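You operate a simulated robot arm through the tools that you are given. There is no shell and no other tool.

You run a simulated robot arm. Do the job below in one go: nothing can be reset, and whatever is moved stays where it is left.

JOB
The sports bottle and the pretzels are in each other's bins. Swap them and shut the spout.
Fine: the bottle belongs in the DRINKS bin; push both bins back in. Set down upright: sports bottle.

The check looks at the end state, three seconds after you hand in, the way a careful person would. Anything else that was tipped, shoved, dropped, spilled or broken makes it a failure.

ROBOT AND FRAMES
A 7-joint arm with a three-finger gripper, fixed in place. Base frame: the origin is at the foot of the arm, x ahead of it, y to its left, z up. Lengths are in m, angles in degrees, forces in N, time in s.
With the tool pointing down near the work surface it reaches from about 0.1 to 0.88 m from the base axis. Its first joint turns from -166.0 to 166.0 degrees. Payload 2.94 kg.
The TCP is the grasp point between the finger pads, 0.03 m short of the fingertips. In the tool frame z runs along the fingers and y along their closing line. The gripper opens to 0.132 m. The gripper's body begins 0.107 m behind the TCP.
Orientation is that of the tool frame in the base frame, as [roll, pitch, yaw] about the fixed x, y, z axes, in that order (R = Rz(yaw) Ry(pitch) Rx(roll)). With the fingers straight down and closing along the base's y, the tool's x points along the base's -x, its y along +y and its z along -z.

CONTROLS
- The arm moves only by the tool step_arm. Its arguments are lists of equal length, an entry for each row: "translation": the shift along the tool's x, y, z in units of 100 mm (1.0 is 100 mm), a list of three; "delta_rot": the turn, a rotation vector about the tool's x, y, z in units of 60 degrees (1.0 is 60 degrees), a list of three; "grip": the finger opening in cm, from 0 to 13.2. In form: {"translation": [[tx, ty, tz], ...], "delta_rot": [[rx, ry, rz], ...], "grip": [grip, ...]}. A call has 1 to 20 rows; each row is the pose to reach, as a shift and turn from the pose commanded when the call began, along the tool's axes at that moment. A call with a number of a shift or a turn outside -1 to 1 is refused whole. Rows are played at 5 a second. More than 0.05 m and 8.6 degrees between two rows, or a gripper value outside its range, and nothing of the call is played. Where a pose cannot be reached the arm comes as near as it can. A force on the tool above 40 N (or 10 N above the force at the start of the call, whichever is more), or a blocked arm, ends the call early, and 0.2 s more pass. The fingers move at their own pace and stop on an object; they squeeze with about 22 N. The grip force told is the motor's: it shows also when the fingers shut on nothing. Time passes only in rows, and 0.2 s behind the last, so rows that repeat a pose let the fingers close. The reply holds the time, the measured pose of the TCP, the force on the tool along the base axes, the opening and the grip force, in the units named above and with some noise, with the torque about the TCP (base axes, N m) and any sound that the robot's microphone picked up.
- Cameras (640 x 400 px; columns grow to the right, rows downward): "scene" is fixed at [0.2205, -0.6525, 1.4936]; the picture's right is [0.87, -0.50, 0.00], its down [-0.19, -0.34, -0.92] and it looks along [0.46, 0.80, -0.39] (base axes); focal length 368 px, centre (320, 200). "wrist" rides on the gripper at [0.072, 0.003, -0.144] in the tool frame; the picture's right is [-0.04, 1.00, 0.00], its down [-0.88, -0.04, -0.48] and it looks along [-0.48, -0.02, 0.88] (tool axes); focal length 256 px, centre (320, 200).
- camera(camera): a new picture of that camera. It takes no simulated time.
- raise_lower(by): slides the trunk up (or, below 0, down) by that many m; the arm rides with it, the base frame stays. It gives what a move gives, with no picture.
- point_at(camera, pixels): for up to 12 pixels [column, row] of the newest picture of that camera ("zoom" is the newest enlarged one), the place [x, y, z] in the base frame of the surface seen there, good to about 0.003 m. It takes no simulated time.
- zoom(camera, box): a new picture of the part [left, top, right, bottom] of that camera's present view, enlarged. It takes no simulated time.
- job_done(): hands the job in; it is judged then, once.

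Unless the task says otherwise, let go and move clear before handing in.

The tools are called after "Call:" by a JSON object that holds its "name" and its "arguments". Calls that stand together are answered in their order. step_arm: Moves the arm, as the interface text tells. Its arguments: {"type":"object","properties":{"translation":{"type":"array"},"delta_rot":{"type":"array"},"grip":{"type":"array"}},"required":["translation","delta_rot","grip"]} The other tools are called the same way: raise_lower (by) slides the trunk up or down; camera (camera) takes a picture; point_at (camera, pixels) gives the place of the surface under pixels of a picture; zoom (camera, box) takes an enlarged picture of a part of a camera's view; job_done () hands the job in.

At the start:

```text
t: 0.0
tool_pos: [0.3987, 0.3691, 1.223]
orientation: [179.9, 0.0, 179.9]
force: [0.5, -0.8, -0.1]
ft_torque: [0.01, 0.0, 0.03]
width: 0.1318
grasp_force: 0.0
trunk travel left (down, up): [-0.3, 0.24]
```

scene: 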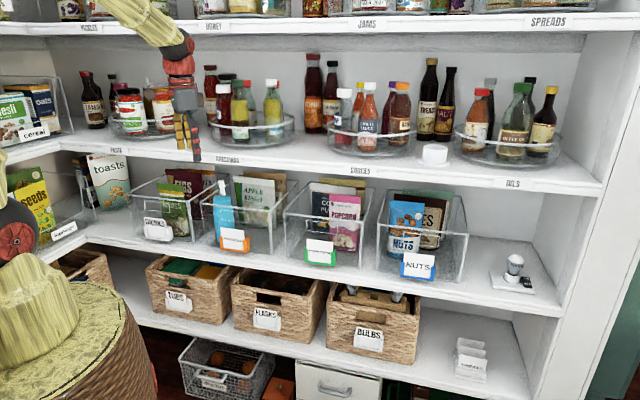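
wrist: 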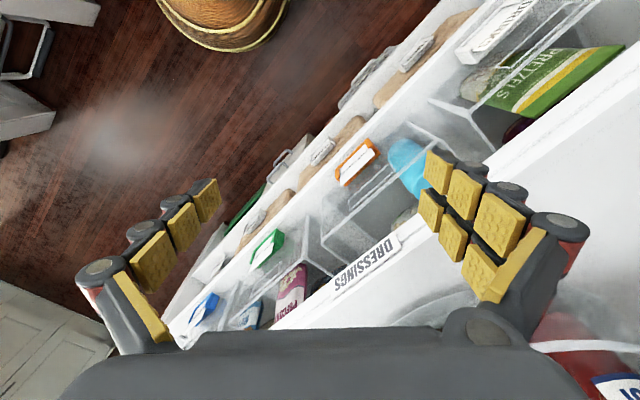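

The scene picture shows a row of clear bins on the middle shelf; a blue bottle sits around (224,210) and a green pretzel bag around (172,210). I'll zoom in to read labels and see details.

Call:
{"name": "zoom", "arguments": {"camera": "scene", "box": [120, 150, 300, 262]}}

Call:
{"name": "zoom", "arguments": {"camera": "scene", "box": [260, 160, 480, 298]}}

Call:
{"name": "zoom", "arguments": {"camera": "wrist", "box": [320, 0, 640, 200]}}

```text
3.56 times, centred on (210, 206) of scene
```

zoom: 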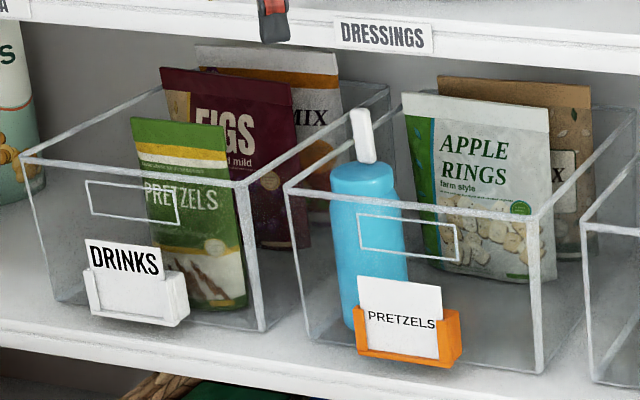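

```text
2.90 times, centred on (370, 229) of scene
```

zoom: 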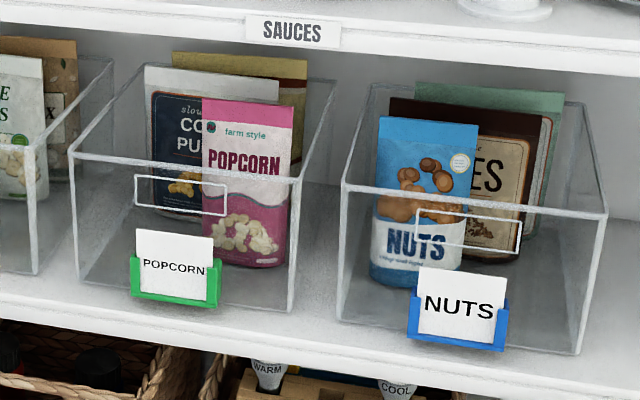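

```text
2.00 times, centred on (480, 100) of wrist
```

zoom: 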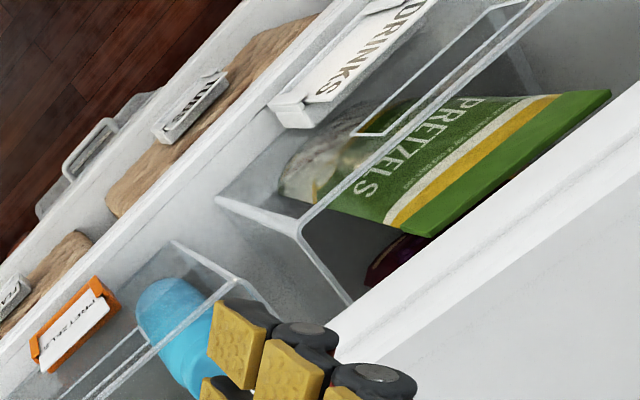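

The DRINKS bin (white holder) has the pretzels and the PRETZELS bin (orange holder) has the blue bottle with the spout raised. I'll measure key points of the two bins, the shelf above, and the items.

Call:
{"name": "zoom", "arguments": {"camera": "scene", "box": [120, 150, 300, 262]}}

Call:
{"name": "point_at", "arguments": {"camera": "zoom", "pixels": [[22, 158], [240, 186], [60, 302], [262, 330], [388, 88], [165, 88], [286, 186], [534, 216], [312, 340], [540, 374], [630, 115], [403, 95]]}}

Call:
{"name": "point_at", "arguments": {"camera": "zoom", "pixels": [[132, 118], [224, 128], [190, 305], [245, 300], [362, 112], [368, 160], [365, 185], [370, 260], [345, 320], [385, 50], [240, 350], [400, 390]]}}

Call:
{"name": "point_at", "arguments": {"camera": "zoom", "pixels": [[125, 262], [130, 300], [400, 320], [405, 350], [87, 182], [178, 192], [360, 215], [458, 228], [300, 100], [500, 150], [570, 100], [240, 110]]}}

```text
3.56 times, centred on (210, 206) of scene
```

zoom: 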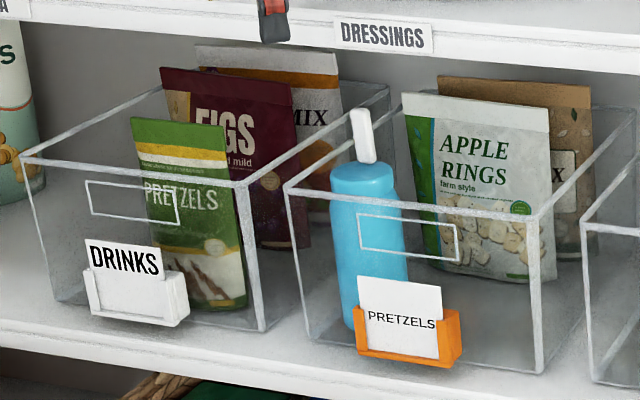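

```text
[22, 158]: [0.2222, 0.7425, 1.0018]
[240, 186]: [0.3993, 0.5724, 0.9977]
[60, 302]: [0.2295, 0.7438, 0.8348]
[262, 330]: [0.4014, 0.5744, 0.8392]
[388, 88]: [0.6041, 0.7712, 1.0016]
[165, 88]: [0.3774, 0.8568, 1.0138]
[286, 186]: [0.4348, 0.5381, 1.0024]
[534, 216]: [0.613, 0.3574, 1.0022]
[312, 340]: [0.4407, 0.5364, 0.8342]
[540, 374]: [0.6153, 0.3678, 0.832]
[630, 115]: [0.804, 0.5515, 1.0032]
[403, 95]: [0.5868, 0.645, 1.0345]
```

```text
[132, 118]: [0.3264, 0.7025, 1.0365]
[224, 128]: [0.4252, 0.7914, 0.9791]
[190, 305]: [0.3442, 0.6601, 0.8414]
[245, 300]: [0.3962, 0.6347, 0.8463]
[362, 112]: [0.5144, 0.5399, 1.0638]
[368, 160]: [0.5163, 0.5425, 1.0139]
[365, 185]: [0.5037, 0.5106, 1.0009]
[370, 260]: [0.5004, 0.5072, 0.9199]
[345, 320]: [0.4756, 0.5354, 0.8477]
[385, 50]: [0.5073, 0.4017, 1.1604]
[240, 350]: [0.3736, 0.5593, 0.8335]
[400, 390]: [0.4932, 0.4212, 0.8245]
```

```text
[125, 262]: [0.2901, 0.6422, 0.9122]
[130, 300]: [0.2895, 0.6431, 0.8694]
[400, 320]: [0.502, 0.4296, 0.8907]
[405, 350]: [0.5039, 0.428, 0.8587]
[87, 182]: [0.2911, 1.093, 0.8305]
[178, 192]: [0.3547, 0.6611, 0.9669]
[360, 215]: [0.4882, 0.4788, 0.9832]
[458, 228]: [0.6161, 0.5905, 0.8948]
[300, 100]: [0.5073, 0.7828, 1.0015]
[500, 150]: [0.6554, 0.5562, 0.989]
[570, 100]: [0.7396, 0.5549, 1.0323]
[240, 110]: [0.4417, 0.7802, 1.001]
```

The bins sit about 4 cm behind the shelf front with the upper shelf overhanging, so they'll need to be pulled out. First I'll square the tool to the shelf (yaw +45° base) while backing off a little, to get a good wrist view.

Call:
{"name": "step_arm", "arguments": {"translation": [[0.1, -0.05, 0], [0.2, -0.1, 0], [0.3, -0.2, 0], [0.4, -0.3, 0], [0.5, -0.4, 0], [0.6, -0.5, 0], [0.6, -0.5, 0]], "delta_rot": [[0, 0, -0.125], [0, 0, -0.25], [0, 0, -0.375], [0, 0, -0.5], [0, 0, -0.625], [0, 0, -0.75], [0, 0, -0.75]], "grip": [12, 10, 8, 6, 4, 2, 2]}}

Call:
{"name": "camera", "arguments": {"camera": "wrist"}}

Call:
{"name": "camera", "arguments": {"camera": "scene"}}

```text
t: 1.6
tool_pos: [0.3374, 0.318, 1.2223]
orientation: [-179.9, 0.0, -134.9]
force: [0.5, -0.2, -1.5]
ft_torque: [0.0, -0.01, 0.01]
width: 0.0363
grasp_force: 1.6
trunk travel left (down, up): [-0.3, 0.24]
```

```text
taken
```

wrist: 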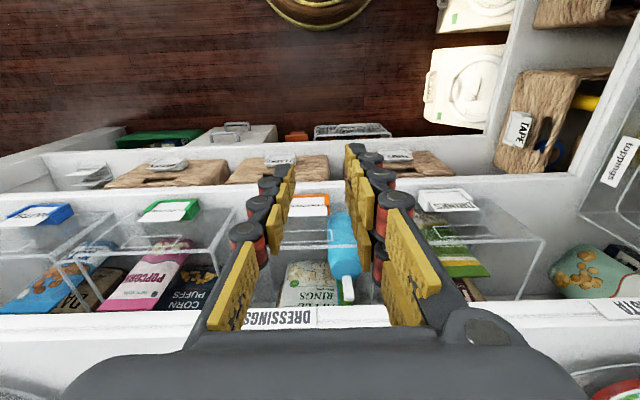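

```text
taken
```

scene: 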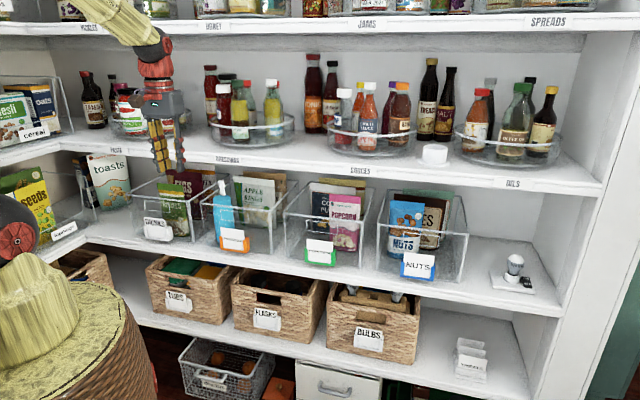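

The wrist view is now squared to the shelf (bottle at (342,245), DRINKS tag at (448,198)). I'll zoom in on the bin fronts, handle rectangles, and the spout.

Call:
{"name": "zoom", "arguments": {"camera": "scene", "box": [125, 175, 189, 215]}}

Call:
{"name": "zoom", "arguments": {"camera": "scene", "box": [200, 175, 264, 215]}}

Call:
{"name": "zoom", "arguments": {"camera": "wrist", "box": [400, 180, 560, 310]}}

```text
10.00 times, centred on (157, 195) of scene
```

zoom: 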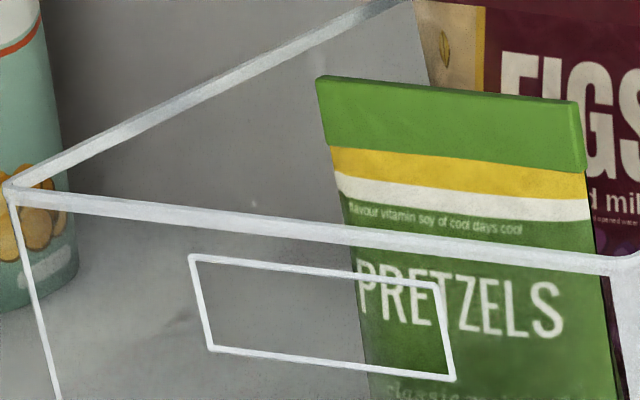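

```text
10.00 times, centred on (232, 195) of scene
```

zoom: 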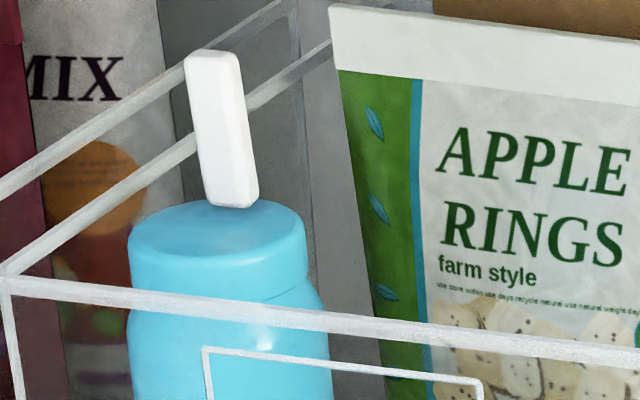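

```text
3.08 times, centred on (480, 245) of wrist
```

zoom: 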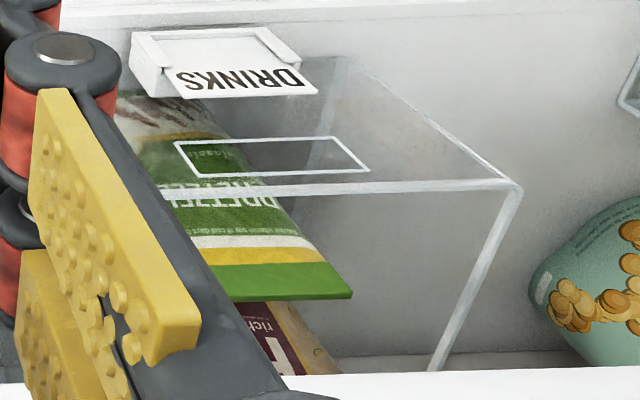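

The handle rectangles look like slots about 9 cm wide, 2 cm beneath the rim, and the spout is a white lever standing on the lid. I'll tilt the tool to look at the bins from in front, with fingers opened for a clear view.

Call:
{"name": "step_arm", "arguments": {"translation": [[0.05, 0.05, 0.2], [0.1, 0.1, 0.4], [0.2, 0.15, 0.6], [0.3, 0.2, 0.8], [0.4, 0.25, 0.9], [0.5, 0.3, 0.95], [0.5, 0.3, 1.0]], "delta_rot": [[0, -0.1, 0], [0, -0.2, 0], [0, -0.3, 0], [0, -0.4, 0], [0, -0.5, 0], [0, -0.6, 0], [0, -0.6, 0]], "grip": [5, 7, 9, 11, 13, 13, 13]}}

Call:
{"name": "camera", "arguments": {"camera": "wrist"}}

```text
t: 3.2
tool_pos: [0.2801, 0.3053, 1.1231]
orientation: [-180.0, 35.9, -135.0]
force: [-0.2, -0.1, -0.6]
ft_torque: [0.04, 0.0, -0.03]
width: 0.1297
grasp_force: 0.0
trunk travel left (down, up): [-0.3, 0.24]
```

```text
taken
```

wrist: 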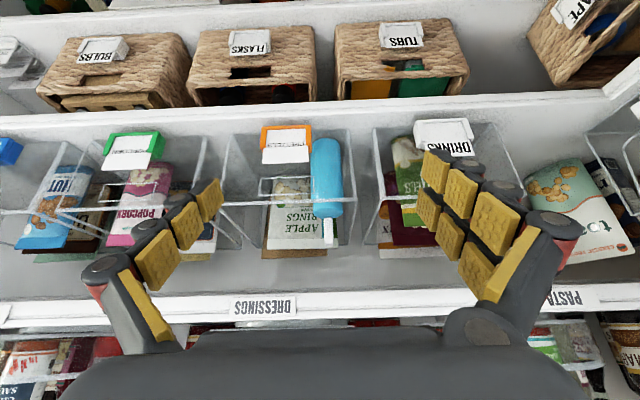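

Now I can see the bottle standing in the PRETZELS bin at (327,190), upside down in the picture. I'll zoom in on it and on the pretzels bin and get measurements.

Call:
{"name": "zoom", "arguments": {"camera": "wrist", "box": [220, 120, 380, 260]}}

Call:
{"name": "point_at", "arguments": {"camera": "wrist", "pixels": [[327, 245], [327, 235], [327, 222], [318, 205], [326, 207], [339, 205], [312, 175], [327, 175], [342, 175], [327, 145], [276, 213], [315, 213]]}}

Call:
{"name": "zoom", "arguments": {"camera": "wrist", "box": [360, 100, 520, 270]}}

Call:
{"name": "point_at", "arguments": {"camera": "wrist", "pixels": [[230, 305], [260, 290], [300, 282], [250, 95], [420, 130], [300, 118], [560, 292], [615, 90], [500, 108], [600, 130], [30, 325], [60, 280]]}}

```text
2.86 times, centred on (300, 190) of wrist
```

zoom: 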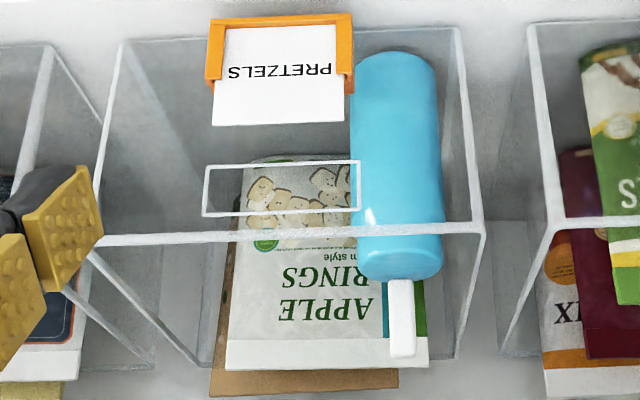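

```text
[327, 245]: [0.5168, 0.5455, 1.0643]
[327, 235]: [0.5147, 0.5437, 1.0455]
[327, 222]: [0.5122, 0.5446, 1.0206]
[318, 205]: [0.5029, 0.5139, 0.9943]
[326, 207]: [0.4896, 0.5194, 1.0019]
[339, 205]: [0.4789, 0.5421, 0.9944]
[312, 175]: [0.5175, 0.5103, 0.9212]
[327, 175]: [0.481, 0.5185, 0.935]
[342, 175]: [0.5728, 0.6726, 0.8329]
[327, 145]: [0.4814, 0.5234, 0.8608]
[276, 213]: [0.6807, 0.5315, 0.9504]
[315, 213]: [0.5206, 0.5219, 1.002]
```

```text
2.35 times, centred on (440, 185) of wrist
```

zoom: 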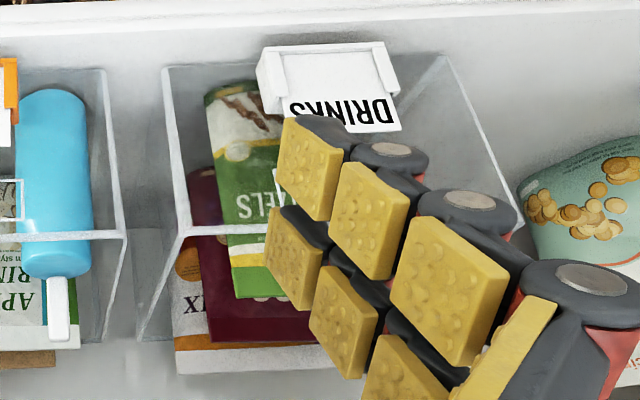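

```text
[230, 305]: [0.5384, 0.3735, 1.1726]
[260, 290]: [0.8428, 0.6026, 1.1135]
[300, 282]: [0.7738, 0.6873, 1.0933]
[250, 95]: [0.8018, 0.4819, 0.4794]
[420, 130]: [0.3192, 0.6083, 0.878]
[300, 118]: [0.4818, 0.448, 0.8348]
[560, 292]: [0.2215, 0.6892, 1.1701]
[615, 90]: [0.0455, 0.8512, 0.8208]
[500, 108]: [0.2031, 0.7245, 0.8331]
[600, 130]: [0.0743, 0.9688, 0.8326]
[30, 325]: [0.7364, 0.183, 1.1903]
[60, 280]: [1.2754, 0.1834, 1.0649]
```

The bottle is about 6.4 cm wide centred near (0.504, 0.540), with the spout hinged toward the back of the lid. Next I'll measure the pretzel bag, slots and shelf edges more precisely in zoomed views.

Call:
{"name": "zoom", "arguments": {"camera": "scene", "box": [145, 175, 209, 215]}}

Call:
{"name": "point_at", "arguments": {"camera": "zoom", "pixels": [[125, 85], [250, 95], [370, 108], [130, 110], [250, 120], [375, 135], [140, 160], [260, 175], [385, 190], [395, 230], [240, 300], [400, 300]]}}

Call:
{"name": "zoom", "arguments": {"camera": "scene", "box": [145, 205, 209, 245]}}

Call:
{"name": "point_at", "arguments": {"camera": "zoom", "pixels": [[180, 50], [300, 60], [410, 60], [240, 150], [300, 150], [420, 150], [250, 210], [330, 215], [430, 200], [300, 240], [460, 250], [40, 150]]}}

```text
10.00 times, centred on (177, 195) of scene
```

zoom: 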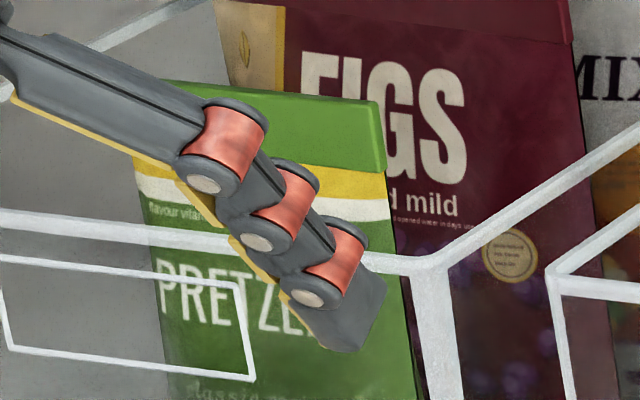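

```text
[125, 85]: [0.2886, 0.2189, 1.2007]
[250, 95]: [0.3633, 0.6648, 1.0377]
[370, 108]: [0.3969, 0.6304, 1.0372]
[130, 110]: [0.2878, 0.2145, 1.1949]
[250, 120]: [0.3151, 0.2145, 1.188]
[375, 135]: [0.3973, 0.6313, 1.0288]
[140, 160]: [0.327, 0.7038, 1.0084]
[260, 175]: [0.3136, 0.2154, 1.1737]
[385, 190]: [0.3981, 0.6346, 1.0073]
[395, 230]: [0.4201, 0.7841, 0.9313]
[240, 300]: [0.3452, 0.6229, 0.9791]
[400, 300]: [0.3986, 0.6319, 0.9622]
```

```text
10.00 times, centred on (177, 225) of scene
```

zoom: 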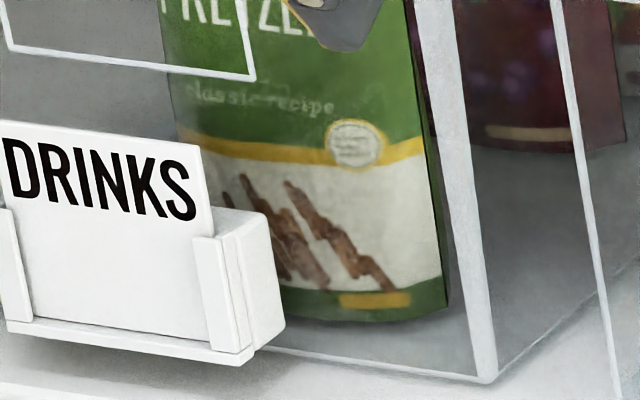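

```text
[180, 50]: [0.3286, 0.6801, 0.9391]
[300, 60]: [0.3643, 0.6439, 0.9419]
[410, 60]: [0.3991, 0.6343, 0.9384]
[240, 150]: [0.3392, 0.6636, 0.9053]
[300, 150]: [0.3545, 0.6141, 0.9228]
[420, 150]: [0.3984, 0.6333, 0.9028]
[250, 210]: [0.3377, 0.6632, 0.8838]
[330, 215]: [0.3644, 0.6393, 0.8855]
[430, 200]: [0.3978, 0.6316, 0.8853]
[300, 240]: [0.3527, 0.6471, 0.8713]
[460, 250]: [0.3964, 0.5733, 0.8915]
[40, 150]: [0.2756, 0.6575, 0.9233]
```

The pretzel bag is a thin-topped pouch, u-aligned with the bin, spanning about 10.5 cm, top at z≈1.037. Now I'll measure the slots and the shelf edges.

Call:
{"name": "zoom", "arguments": {"camera": "scene", "box": [136, 192, 176, 217]}}

Call:
{"name": "point_at", "arguments": {"camera": "zoom", "pixels": [[129, 116], [135, 160], [150, 220], [165, 258], [270, 130], [400, 145], [300, 278], [400, 290], [524, 160], [540, 240], [100, 25], [400, 60]]}}

Call:
{"name": "zoom", "arguments": {"camera": "scene", "box": [212, 200, 260, 230]}}

Call:
{"name": "point_at", "arguments": {"camera": "zoom", "pixels": [[113, 130], [300, 155], [478, 182], [130, 270], [300, 280], [490, 300], [130, 200], [485, 240], [80, 50], [400, 100], [560, 130], [340, 420]]}}

```text
16.00 times, centred on (156, 204) of scene
```

zoom: 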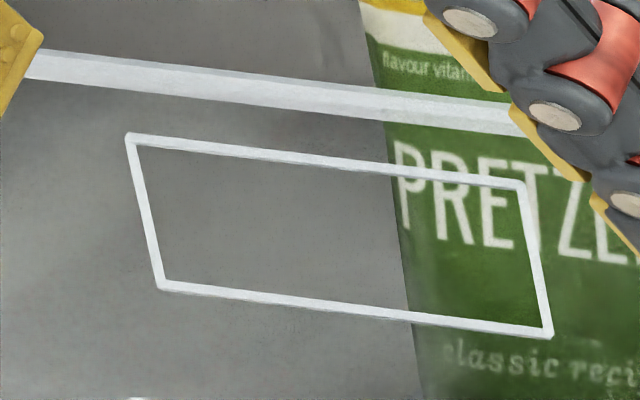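

```text
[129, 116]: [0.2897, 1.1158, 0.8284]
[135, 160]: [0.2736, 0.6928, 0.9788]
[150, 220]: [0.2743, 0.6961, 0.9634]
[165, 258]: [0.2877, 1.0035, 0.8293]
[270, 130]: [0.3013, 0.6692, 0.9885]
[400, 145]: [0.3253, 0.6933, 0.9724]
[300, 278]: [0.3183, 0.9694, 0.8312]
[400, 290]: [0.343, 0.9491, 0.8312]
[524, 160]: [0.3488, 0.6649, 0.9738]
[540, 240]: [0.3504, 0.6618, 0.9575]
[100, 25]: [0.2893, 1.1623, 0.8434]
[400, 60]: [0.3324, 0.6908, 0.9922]
```

```text
13.33 times, centred on (236, 215) of scene
```

zoom: 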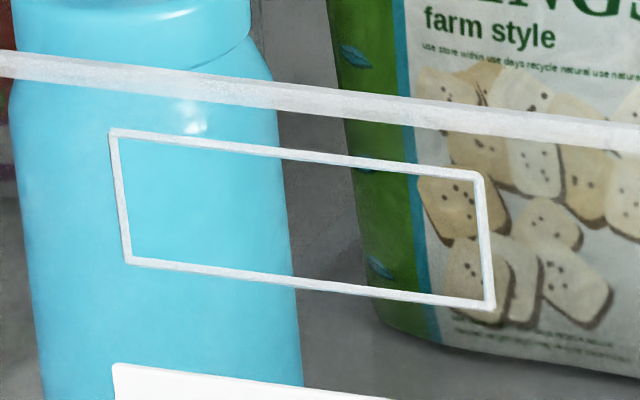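

```text
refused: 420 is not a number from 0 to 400
```

DRINKS slot: u from −0.297 to −0.196, z from about 0.947 to 0.986, with a rim bar up to 1.002. I'll redo the second query in range and add the shelf edges.

Call:
{"name": "point_at", "arguments": {"camera": "zoom", "pixels": [[113, 132], [300, 155], [478, 182], [130, 262], [300, 280], [490, 303], [120, 200], [487, 240], [80, 68], [400, 103], [560, 130], [200, 380]]}}

Call:
{"name": "zoom", "arguments": {"camera": "wrist", "box": [200, 80, 440, 130]}}

Call:
{"name": "point_at", "arguments": {"camera": "wrist", "pixels": [[220, 125], [220, 118], [220, 112], [220, 108], [220, 104], [380, 105], [380, 98], [210, 296], [210, 300], [210, 304], [210, 312], [340, 318]]}}

```text
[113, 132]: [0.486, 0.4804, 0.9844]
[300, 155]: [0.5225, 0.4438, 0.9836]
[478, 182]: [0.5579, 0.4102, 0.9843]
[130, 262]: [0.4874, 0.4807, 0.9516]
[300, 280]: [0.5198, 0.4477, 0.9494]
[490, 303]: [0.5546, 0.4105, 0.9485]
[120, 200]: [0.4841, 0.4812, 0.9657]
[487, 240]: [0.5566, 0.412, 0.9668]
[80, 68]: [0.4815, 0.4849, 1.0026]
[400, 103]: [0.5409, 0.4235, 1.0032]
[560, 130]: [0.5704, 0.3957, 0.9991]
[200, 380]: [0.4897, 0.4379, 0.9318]
```

```text
2.67 times, centred on (320, 105) of wrist
```

zoom: 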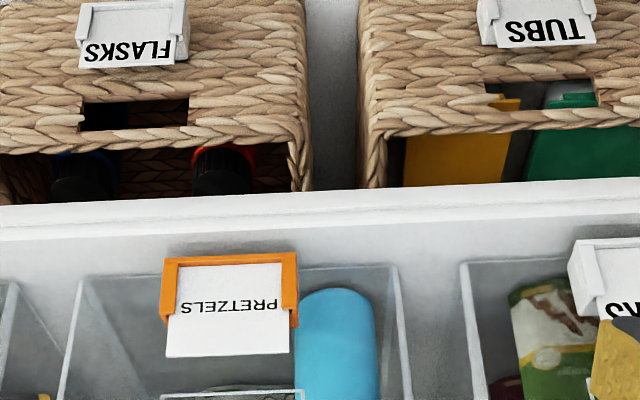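

```text
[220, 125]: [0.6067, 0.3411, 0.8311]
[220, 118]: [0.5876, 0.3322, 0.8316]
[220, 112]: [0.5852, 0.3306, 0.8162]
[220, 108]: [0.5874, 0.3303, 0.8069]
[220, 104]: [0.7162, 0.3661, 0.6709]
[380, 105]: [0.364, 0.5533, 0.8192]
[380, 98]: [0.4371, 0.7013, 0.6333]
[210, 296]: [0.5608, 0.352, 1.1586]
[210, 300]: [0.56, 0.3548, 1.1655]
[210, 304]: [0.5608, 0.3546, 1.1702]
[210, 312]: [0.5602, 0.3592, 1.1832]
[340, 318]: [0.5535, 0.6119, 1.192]
```

The lower shelf edge is at v≈0.648, the upper shelf front at v≈0.646 (z 1.16–1.19), and the bin fronts at v≈0.683. I'll bring the tool level (pointing into the shelf) and then roll it so the fingers close vertically, to pinch the DRINKS rim bar through the slot.

Call:
{"name": "step_arm", "arguments": {"translation": [[0.05, 0.14, 0.07], [0.1, 0.28, 0.14], [0.15, 0.42, 0.21], [0.2, 0.56, 0.28], [0.25, 0.7, 0.35], [0.3, 0.85, 0.42], [0.352, 1.0, 0.486], [0.352, 1.0, 0.486]], "delta_rot": [[0, -0.1288, 0], [0, -0.2576, 0], [0, -0.3864, 0], [0, -0.5152, 0], [0, -0.644, 0], [0, -0.7728, 0], [0, -0.9017, 0], [0, -0.9017, 0]], "grip": [13, 13, 13, 13, 13, 13, 13, 13]}}

Call:
{"name": "camera", "arguments": {"camera": "wrist"}}

Call:
{"name": "camera", "arguments": {"camera": "scene"}}

```text
t: 5.2
tool_pos: [0.2473, 0.3754, 1.1127]
orientation: [46.5, 87.8, 84.8]
force: [-0.4, -0.8, -0.6]
ft_torque: [0.01, 0.0, -0.01]
width: 0.1298
grasp_force: 0.0
out of reach, approached as far as the arm can: row 2, 3, 7, 8
trunk travel left (down, up): [-0.3, 0.24]
stopped in row 8: the arm was blocked; the commanded pose is now the measured one
```

```text
taken
```

wrist: 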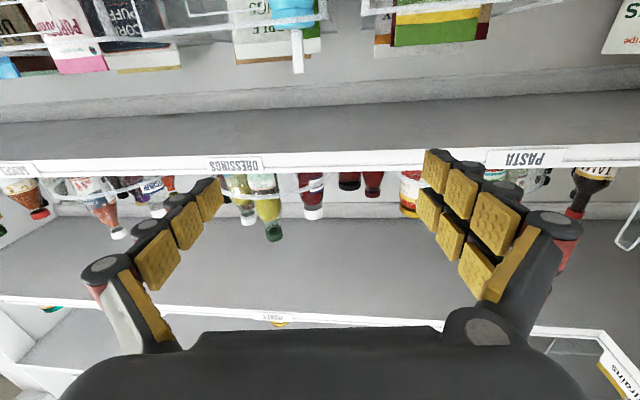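

```text
taken
```

scene: 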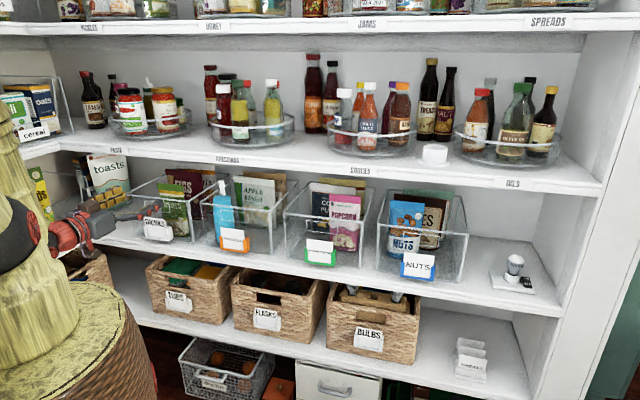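

The arm ran out of room trying to get low with the tool level (TCP stuck at z≈1.11), so lowering the trunk should help. First I'll check where the arm's links are relative to the left shelf, around pixels (15,235)–(110,205).

Call:
{"name": "point_at", "arguments": {"camera": "scene", "pixels": [[15, 235], [10, 190], [65, 235], [80, 225], [95, 222], [110, 215], [10, 300], [60, 300], [40, 200], [50, 225], [10, 160], [130, 205]]}}

Call:
{"name": "zoom", "arguments": {"camera": "scene", "box": [0, 120, 200, 320]}}

```text
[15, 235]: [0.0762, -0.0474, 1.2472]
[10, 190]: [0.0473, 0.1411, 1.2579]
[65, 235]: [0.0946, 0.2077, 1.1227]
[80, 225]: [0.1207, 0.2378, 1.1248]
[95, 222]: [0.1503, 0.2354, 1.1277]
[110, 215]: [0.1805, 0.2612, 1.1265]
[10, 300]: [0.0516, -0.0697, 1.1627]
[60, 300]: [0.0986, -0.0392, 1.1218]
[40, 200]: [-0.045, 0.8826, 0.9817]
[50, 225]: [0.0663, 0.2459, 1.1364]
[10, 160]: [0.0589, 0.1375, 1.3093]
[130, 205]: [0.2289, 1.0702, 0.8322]
```

```text
2.00 times, centred on (100, 220) of scene
```

zoom: 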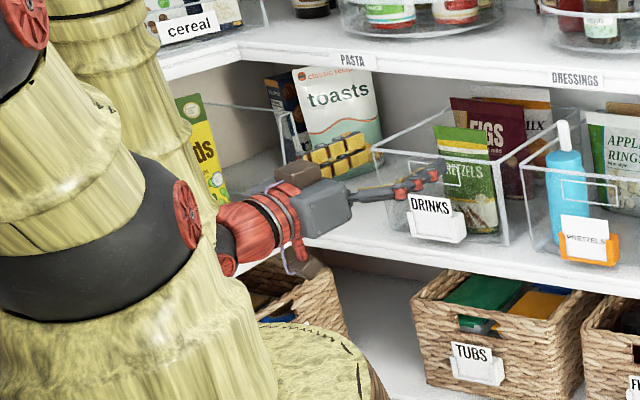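

The wrist is folded tightly near the arm's base (links around z≈1.12), so the level tool can't go lower there. I'll lower the trunk 0.12 m with the gripper in free space, which drops the TCP to about slot height.

Call:
{"name": "raise_lower", "arguments": {"by": -0.12}}

Call:
{"name": "camera", "arguments": {"camera": "scene"}}

```text
t: 6.7
tool_pos: [0.2482, 0.376, 0.9924]
orientation: [46.8, 87.8, 85.1]
force: [1.1, 0.5, -0.2]
ft_torque: [-0.01, -0.01, -0.03]
width: 0.1301
grasp_force: 0.0
trunk travel left (down, up): [-0.18, 0.36]
```

```text
taken
```

scene: 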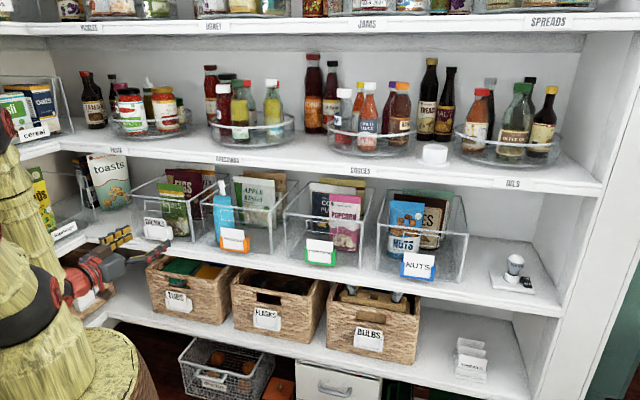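

The TCP is now at z≈0.992, close to the slot-bar height. I'll move toward the DRINKS bin, straightening the heading, then roll the tool.

Call:
{"name": "step_arm", "arguments": {"translation": [[0.012, 0.24, 0.2], [0.024, 0.47, 0.4], [0.035, 0.71, 0.6], [0.047, 0.948, 0.793], [0.047, 0.948, 0.793]], "delta_rot": [[-0.028, 0.007, -0.006], [-0.056, 0.013, -0.012], [-0.084, 0.02, -0.018], [-0.1113, 0.0267, -0.025], [-0.1113, 0.0267, -0.025]], "grip": [11, 9, 7, 5, 5]}}

```text
t: 7.9
tool_pos: [0.2478, 0.5009, 0.9923]
orientation: [72.0, 90.0, 117.3]
force: [0.4, -0.7, -0.6]
ft_torque: [0.04, 0.0, 0.0]
width: 0.0561
grasp_force: 1.1
trunk travel left (down, up): [-0.18, 0.36]
```

Heading is now 45.3° with the tool level. I'll roll the tool about its own axis by +90° (in two calls), shifting to the DRINKS slot centre (u≈−0.246).

Call:
{"name": "step_arm", "arguments": {"translation": [[0, 0.1, 0], [0, 0.2, 0], [0, 0.3, 0], [0, 0.4, 0], [0, 0.5, 0], [0, 0.6, 0], [0, 0.65, 0], [0, 0.67, 0], [0, 0.67, 0]], "delta_rot": [[0, 0, 0.125], [0, 0, 0.25], [0, 0, 0.375], [0, 0, 0.5], [0, 0, 0.625], [0, 0, 0.75], [0, 0, 0.875], [0, 0, 1.0], [0, 0, 1.0]], "grip": [5, 5, 5, 5, 5, 5, 5, 5, 5]}}

Call:
{"name": "step_arm", "arguments": {"translation": [[0, 0, 0], [0, 0, 0], [0, 0, 0], [0, 0, 0], [0, 0, 0]], "delta_rot": [[0, 0, 0.125], [0, 0, 0.25], [0, 0, 0.375], [0, 0, 0.5], [0, 0, 0.5]], "grip": [4.5, 4, 4, 4, 4]}}

Call:
{"name": "camera", "arguments": {"camera": "wrist"}}

Call:
{"name": "camera", "arguments": {"camera": "scene"}}

```text
t: 8.9
tool_pos: [0.2739, 0.5117, 1.0423]
orientation: [100.5, 66.0, 134.1]
force: [-0.5, -0.2, -0.8]
ft_torque: [0.0, -0.04, -0.04]
width: 0.0498
grasp_force: 0.0
out of reach, approached as far as the arm can: row 2, 3, 4, 5
trunk travel left (down, up): [-0.18, 0.36]
stopped in row 5: the arm was blocked; the commanded pose is now the measured one
```

```text
t: 10.3
tool_pos: [0.269, 0.51, 1.1316]
orientation: [103.8, 41.9, 130.5]
force: [0.4, 0.2, 0.1]
ft_torque: [-0.01, 0.0, 0.03]
width: 0.0398
grasp_force: 0.0
out of reach, approached as far as the arm can: row 1, 2, 3, 4, 5
trunk travel left (down, up): [-0.18, 0.36]
stopped in row 5: the arm was blocked; the commanded pose is now the measured one
```

```text
taken
```

wrist: 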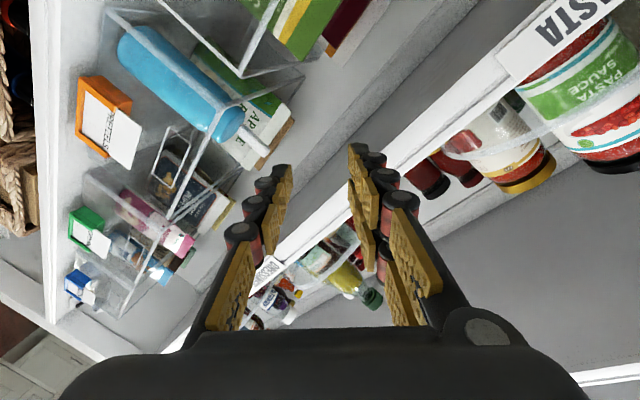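

```text
taken
```

scene: 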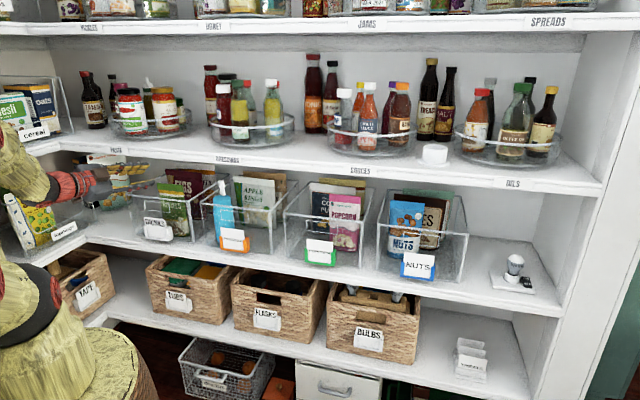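

The +90° roll was blocked partway (a joint limit), leaving the tool half-rolled at (0.269, 0.510, 1.13) in free space. I'll back off and unroll to the comfortable orientation (tool 60° from vertical, fingers closing sideways), then try the opposite roll.

Call:
{"name": "step_arm", "arguments": {"translation": [[0.02, -0.05, -0.08], [0.04, -0.1, -0.15], [0.06, -0.16, -0.23], [0.08, -0.21, -0.31], [0.1, -0.26, -0.39], [0.12, -0.31, -0.46], [0.14, -0.37, -0.54], [0.159, -0.419, -0.616], [0.159, -0.419, -0.616]], "delta_rot": [[-0.009, 0.05, -0.107], [-0.018, 0.1, -0.214], [-0.026, 0.15, -0.321], [-0.035, 0.2, -0.428], [-0.044, 0.251, -0.535], [-0.053, 0.301, -0.642], [-0.061, 0.351, -0.749], [-0.07, 0.401, -0.856], [-0.07, 0.401, -0.856]], "grip": [4, 4, 4, 4, 4, 4, 4, 4, 4]}}

```text
t: 12.3
tool_pos: [0.2181, 0.4611, 1.1004]
orientation: [-179.7, 59.9, -134.4]
force: [0.0, -0.1, 0.0]
ft_torque: [-0.03, -0.04, -0.01]
width: 0.0399
grasp_force: 0.0
trunk travel left (down, up): [-0.18, 0.36]
```

Back to a clean orientation at 60° tilt. Now I'll try rolling the other way (−60° first).

Call:
{"name": "step_arm", "arguments": {"translation": [[0, 0, 0], [0, 0, 0], [0, 0, 0], [0, 0, 0], [0, 0, 0], [0, 0, 0], [0, 0, 0], [0, 0, 0], [0, 0, 0]], "delta_rot": [[0, 0, -0.125], [0, 0, -0.25], [0, 0, -0.375], [0, 0, -0.5], [0, 0, -0.625], [0, 0, -0.75], [0, 0, -0.875], [0, 0, -1.0], [0, 0, -1.0]], "grip": [4, 4, 4, 4, 4, 4, 4, 4, 4]}}

```text
t: 14.3
tool_pos: [0.2182, 0.4601, 1.1017]
orientation: [-123.8, 25.5, -60.8]
force: [0.7, -0.1, -0.1]
ft_torque: [-0.01, 0.01, -0.04]
width: 0.0399
grasp_force: 0.0
trunk travel left (down, up): [-0.18, 0.36]
```

The −60° roll worked cleanly. I'll continue the remaining −30°.

Call:
{"name": "step_arm", "arguments": {"translation": [[0, 0, 0], [0, 0, 0], [0, 0, 0], [0, 0, 0], [0, 0, 0]], "delta_rot": [[0, 0, -0.125], [0, 0, -0.25], [0, 0, -0.375], [0, 0, -0.5], [0, 0, -0.5]], "grip": [4, 4, 4, 4, 4]}}

Call:
{"name": "camera", "arguments": {"camera": "wrist"}}

Call:
{"name": "camera", "arguments": {"camera": "scene"}}

```text
t: 15.5
tool_pos: [0.2181, 0.4606, 1.1022]
orientation: [-120.0, -0.3, -44.6]
force: [0.4, 0.3, 0.0]
ft_torque: [0.01, 0.01, 0.01]
width: 0.0398
grasp_force: 0.0
trunk travel left (down, up): [-0.18, 0.36]
```

```text
taken
```

wrist: 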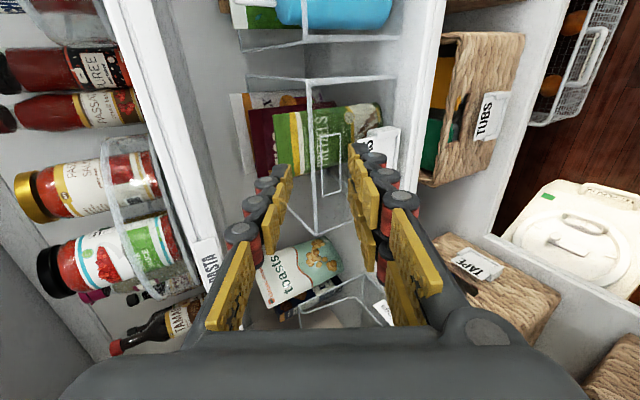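

```text
taken
```

scene: 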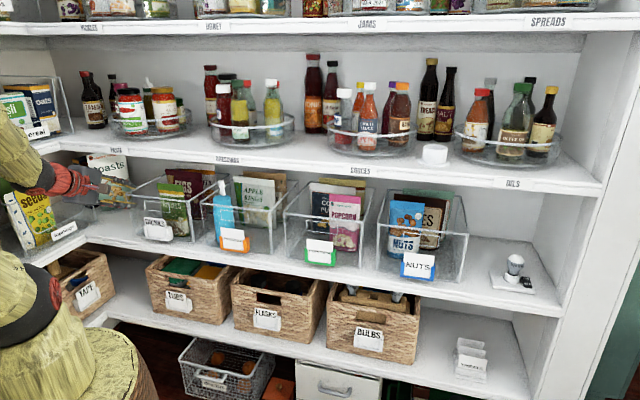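

The tool now closes in the vertical plane (x along the shelf, 60° tilt). I'll level it while moving down in front of the DRINKS slot, staying about 15 cm short of the bin.

Call:
{"name": "step_arm", "arguments": {"translation": [[-0.12, 0.11, 0.16], [-0.25, 0.23, 0.32], [-0.37, 0.34, 0.48], [-0.5, 0.46, 0.65], [-0.62, 0.57, 0.81], [-0.75, 0.685, 0.973], [-0.75, 0.685, 0.973]], "delta_rot": [[0.083, 0, 0], [0.167, 0, 0], [0.25, 0, 0], [0.333, 0, 0], [0.417, 0, 0], [0.5, 0, 0], [0.5, 0, 0]], "grip": [4, 4, 4, 4, 4, 4, 4]}}

Call:
{"name": "camera", "arguments": {"camera": "wrist"}}

```text
t: 16.8
tool_pos: [0.2485, 0.5292, 1.1493]
orientation: [-83.7, 10.5, -48.8]
force: [0.8, -1.3, -0.1]
ft_torque: [0.0, -0.01, 0.02]
width: 0.0401
grasp_force: 0.1
trunk travel left (down, up): [-0.18, 0.36]
stopped in row 6: the arm was blocked; the commanded pose is now the measured one
```

```text
taken
```

wrist: 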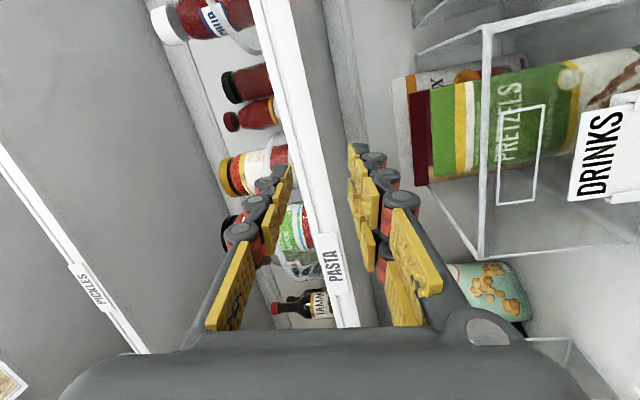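

The arm was blocked again near z=1.15 with the tool nearly level; the wrist seems to need the shoulder lower. I'll check the scene before lowering the trunk further.

Call:
{"name": "camera", "arguments": {"camera": "scene"}}

Call:
{"name": "zoom", "arguments": {"camera": "scene", "box": [0, 100, 220, 340]}}

Call:
{"name": "point_at", "arguments": {"camera": "scene", "pixels": [[20, 170], [45, 185], [70, 175], [90, 180], [110, 172], [20, 300], [50, 340], [25, 230], [75, 195], [10, 120], [5, 200], [100, 370]]}}

```text
taken
```

scene: 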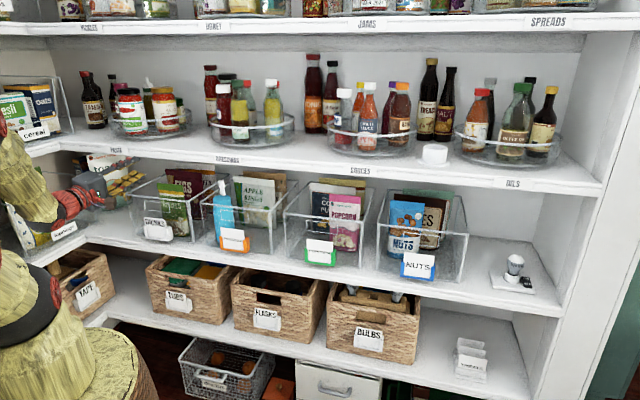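

```text
1.67 times, centred on (110, 220) of scene
```

zoom: 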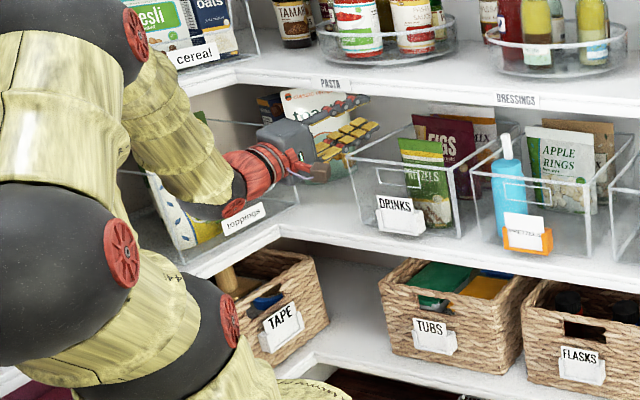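

```text
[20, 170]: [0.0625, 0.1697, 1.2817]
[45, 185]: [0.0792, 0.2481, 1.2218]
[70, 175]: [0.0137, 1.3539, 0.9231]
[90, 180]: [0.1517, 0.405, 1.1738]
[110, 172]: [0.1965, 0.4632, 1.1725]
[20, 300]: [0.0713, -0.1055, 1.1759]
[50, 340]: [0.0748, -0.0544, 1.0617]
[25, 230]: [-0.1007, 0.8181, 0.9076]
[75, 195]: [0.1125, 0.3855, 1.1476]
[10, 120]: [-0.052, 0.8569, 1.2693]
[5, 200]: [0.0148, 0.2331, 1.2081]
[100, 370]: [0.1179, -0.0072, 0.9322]
```

The links are well clear of both shelves, so I'll lower the trunk another 0.15 m.

Call:
{"name": "raise_lower", "arguments": {"by": -0.15}}

```text
t: 18.6
tool_pos: [0.2495, 0.5294, 1.0005]
orientation: [-83.5, 10.6, -48.6]
force: [-0.3, 0.1, 0.0]
ft_torque: [0.0, 0.03, -0.01]
width: 0.0399
grasp_force: 0.0
trunk travel left (down, up): [-0.03, 0.51]
```

The TCP is now at z=1.000, u≈−0.198, v≈0.551. I'll straighten the tool (13° error) and align it with the DRINKS slot centre.

Call:
{"name": "step_arm", "arguments": {"translation": [[-0.16, 0.06, 0.08], [-0.32, 0.12, 0.17], [-0.479, 0.18, 0.25], [-0.479, 0.18, 0.25]], "delta_rot": [[-0.038, -0.023, -0.058], [-0.076, -0.047, -0.115], [-0.1136, -0.0698, -0.1731], [-0.1136, -0.0698, -0.1731]], "grip": [4, 4, 4, 4]}}

Call:
{"name": "camera", "arguments": {"camera": "wrist"}}

```text
t: 19.6
tool_pos: [0.2464, 0.5764, 0.9833]
orientation: [-90.8, -0.7, -46.1]
force: [0.5, 0.5, -0.3]
ft_torque: [0.04, 0.02, 0.01]
width: 0.04
grasp_force: 0.1
trunk travel left (down, up): [-0.03, 0.51]
```

```text
taken
```

wrist: 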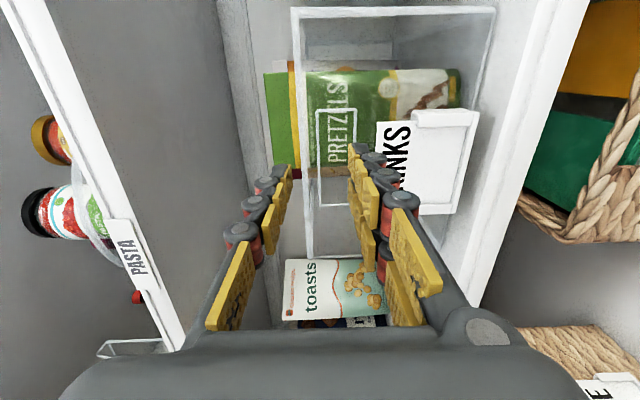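

The tool is level and the wrist view shows the slot (318–357, 108–205) just ahead of the fingers. I'll verify slot and rim heights from this close view, zoomed.

Call:
{"name": "zoom", "arguments": {"camera": "wrist", "box": [260, 60, 420, 240]}}

Call:
{"name": "point_at", "arguments": {"camera": "wrist", "pixels": [[318, 112], [318, 130], [318, 150], [356, 115], [356, 135], [336, 108], [338, 206], [299, 60], [301, 120], [303, 200], [297, 100], [308, 200]]}}

```text
2.22 times, centred on (340, 150) of wrist
```

zoom: 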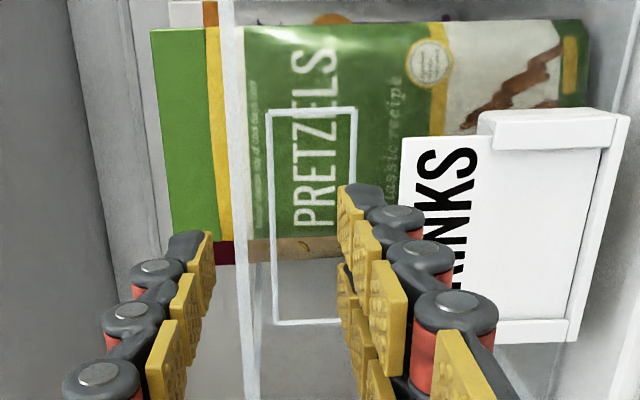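

```text
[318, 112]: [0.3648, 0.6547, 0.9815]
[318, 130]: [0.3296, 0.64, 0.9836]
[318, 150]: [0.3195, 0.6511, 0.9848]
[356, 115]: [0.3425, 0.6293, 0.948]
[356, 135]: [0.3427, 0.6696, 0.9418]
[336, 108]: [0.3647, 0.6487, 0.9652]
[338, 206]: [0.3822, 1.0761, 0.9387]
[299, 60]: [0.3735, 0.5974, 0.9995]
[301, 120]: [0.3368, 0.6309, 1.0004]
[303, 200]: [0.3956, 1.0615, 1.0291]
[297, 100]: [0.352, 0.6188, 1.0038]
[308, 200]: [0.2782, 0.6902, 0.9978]
```

Slot z≈0.948–0.984, rim top ≈1.003, wall at v≈0.686. I'll align the TCP to u=−0.246, z=0.992 with a 3.4 cm opening, and move to about 1.5 cm short of the wall.

Call:
{"name": "step_arm", "arguments": {"translation": [[-0.06, -0.04, 0.0], [-0.127, -0.087, 0.1], [-0.127, -0.087, 0.25], [-0.127, -0.087, 0.4], [-0.127, -0.087, 0.55], [-0.127, -0.087, 0.55]], "delta_rot": [[0.006, -0.009, 0.006], [0.013, -0.018, 0.012], [0.013, -0.018, 0.012], [0.013, -0.018, 0.012], [0.013, -0.018, 0.012], [0.013, -0.018, 0.012]], "grip": [3.4, 3.4, 3.4, 3.4, 3.4, 3.4]}}

Call:
{"name": "zoom", "arguments": {"camera": "wrist", "box": [240, 60, 420, 240]}}

Call:
{"name": "zoom", "arguments": {"camera": "scene", "box": [80, 160, 208, 240]}}

```text
t: 21.0
tool_pos: [0.2624, 0.6333, 1.0028]
orientation: [-89.3, 0.8, -43.7]
force: [0.3, 0.0, -0.1]
ft_torque: [0.02, -0.04, -0.01]
width: 0.0338
grasp_force: 0.0
trunk travel left (down, up): [-0.03, 0.51]
```

```text
2.22 times, centred on (330, 150) of wrist
```

zoom: 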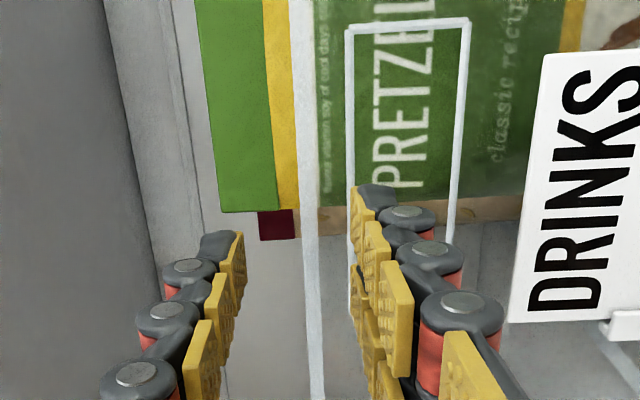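

```text
5.00 times, centred on (144, 200) of scene
```

zoom: 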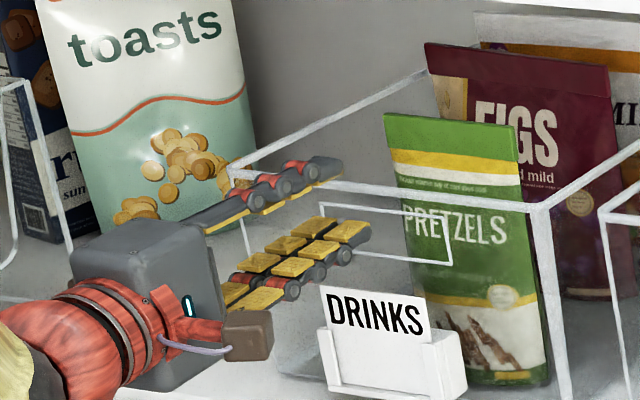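

The arm has now settled on its commanded pose: u≈−0.262, v≈0.633, z≈1.003, so I overcorrected slightly. I'll undo the small offsets (to u=−0.246, z=0.992, yaw −45) before going in.

Call:
{"name": "step_arm", "arguments": {"translation": [[0.07, 0.05, 0.0], [0.14, 0.11, 0.0], [0.14, 0.11, 0.0], [0.14, 0.11, 0.0]], "delta_rot": [[-0.007, 0.01, -0.006], [-0.013, 0.02, -0.012], [-0.013, 0.02, -0.012], [-0.013, 0.02, -0.012]], "grip": [3.4, 3.4, 3.4, 3.4]}}

Call:
{"name": "zoom", "arguments": {"camera": "wrist", "box": [240, 60, 420, 240]}}

Call:
{"name": "zoom", "arguments": {"camera": "scene", "box": [80, 160, 208, 240]}}

```text
t: 22.0
tool_pos: [0.2728, 0.6241, 0.9909]
orientation: [-90.1, 0.0, -44.9]
force: [-0.8, 1.0, -0.1]
ft_torque: [-0.01, 0.02, -0.05]
width: 0.0341
grasp_force: 0.0
trunk travel left (down, up): [-0.03, 0.51]
```

```text
2.22 times, centred on (330, 150) of wrist
```

zoom: 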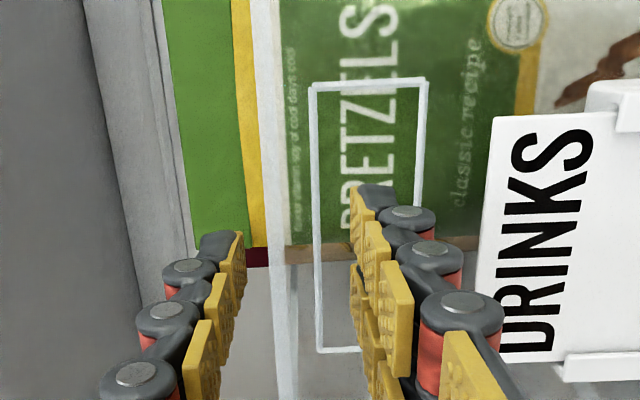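

```text
5.00 times, centred on (144, 200) of scene
```

zoom: 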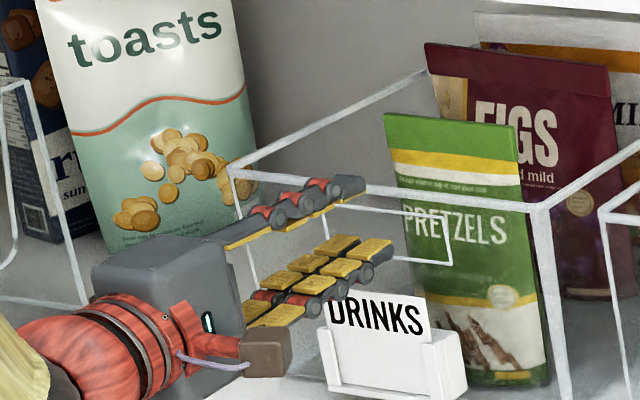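

Aligned at u=−0.248, v=0.634, z=0.991. I'll push forward 3.3 cm slowly so that the lower finger enters the slot and the upper finger passes over the rim.

Call:
{"name": "step_arm", "arguments": {"translation": [[0, 0, 0.08], [0, 0, 0.16], [0, 0, 0.24], [0, 0, 0.33], [0, 0, 0.33]], "delta_rot": [[0, 0, 0], [0, 0, 0], [0, 0, 0], [0, 0, 0], [0, 0, 0]], "grip": [3.4, 3.4, 3.4, 3.4, 3.4]}}

Call:
{"name": "zoom", "arguments": {"camera": "wrist", "box": [240, 60, 420, 240]}}

Call:
{"name": "zoom", "arguments": {"camera": "scene", "box": [100, 165, 196, 225]}}

```text
t: 23.2
tool_pos: [0.2954, 0.6468, 0.9907]
orientation: [-90.2, -0.1, -44.9]
force: [-0.2, 0.5, 0.1]
ft_torque: [0.0, -0.05, 0.02]
width: 0.0341
grasp_force: 0.1
trunk travel left (down, up): [-0.03, 0.51]
```

```text
2.22 times, centred on (330, 150) of wrist
```

zoom: 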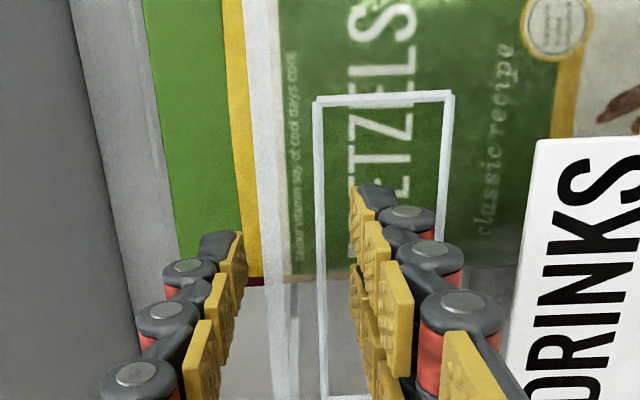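

```text
6.67 times, centred on (148, 195) of scene
```

zoom: 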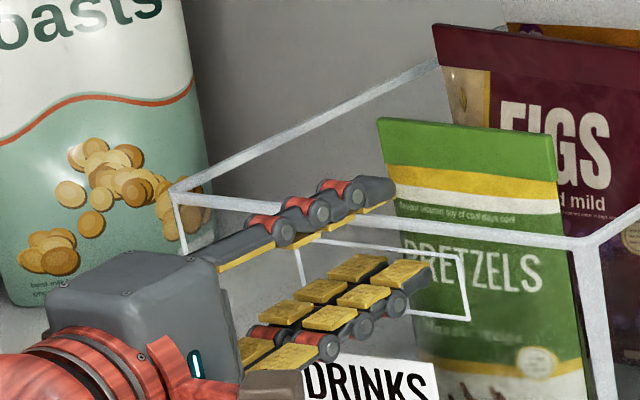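

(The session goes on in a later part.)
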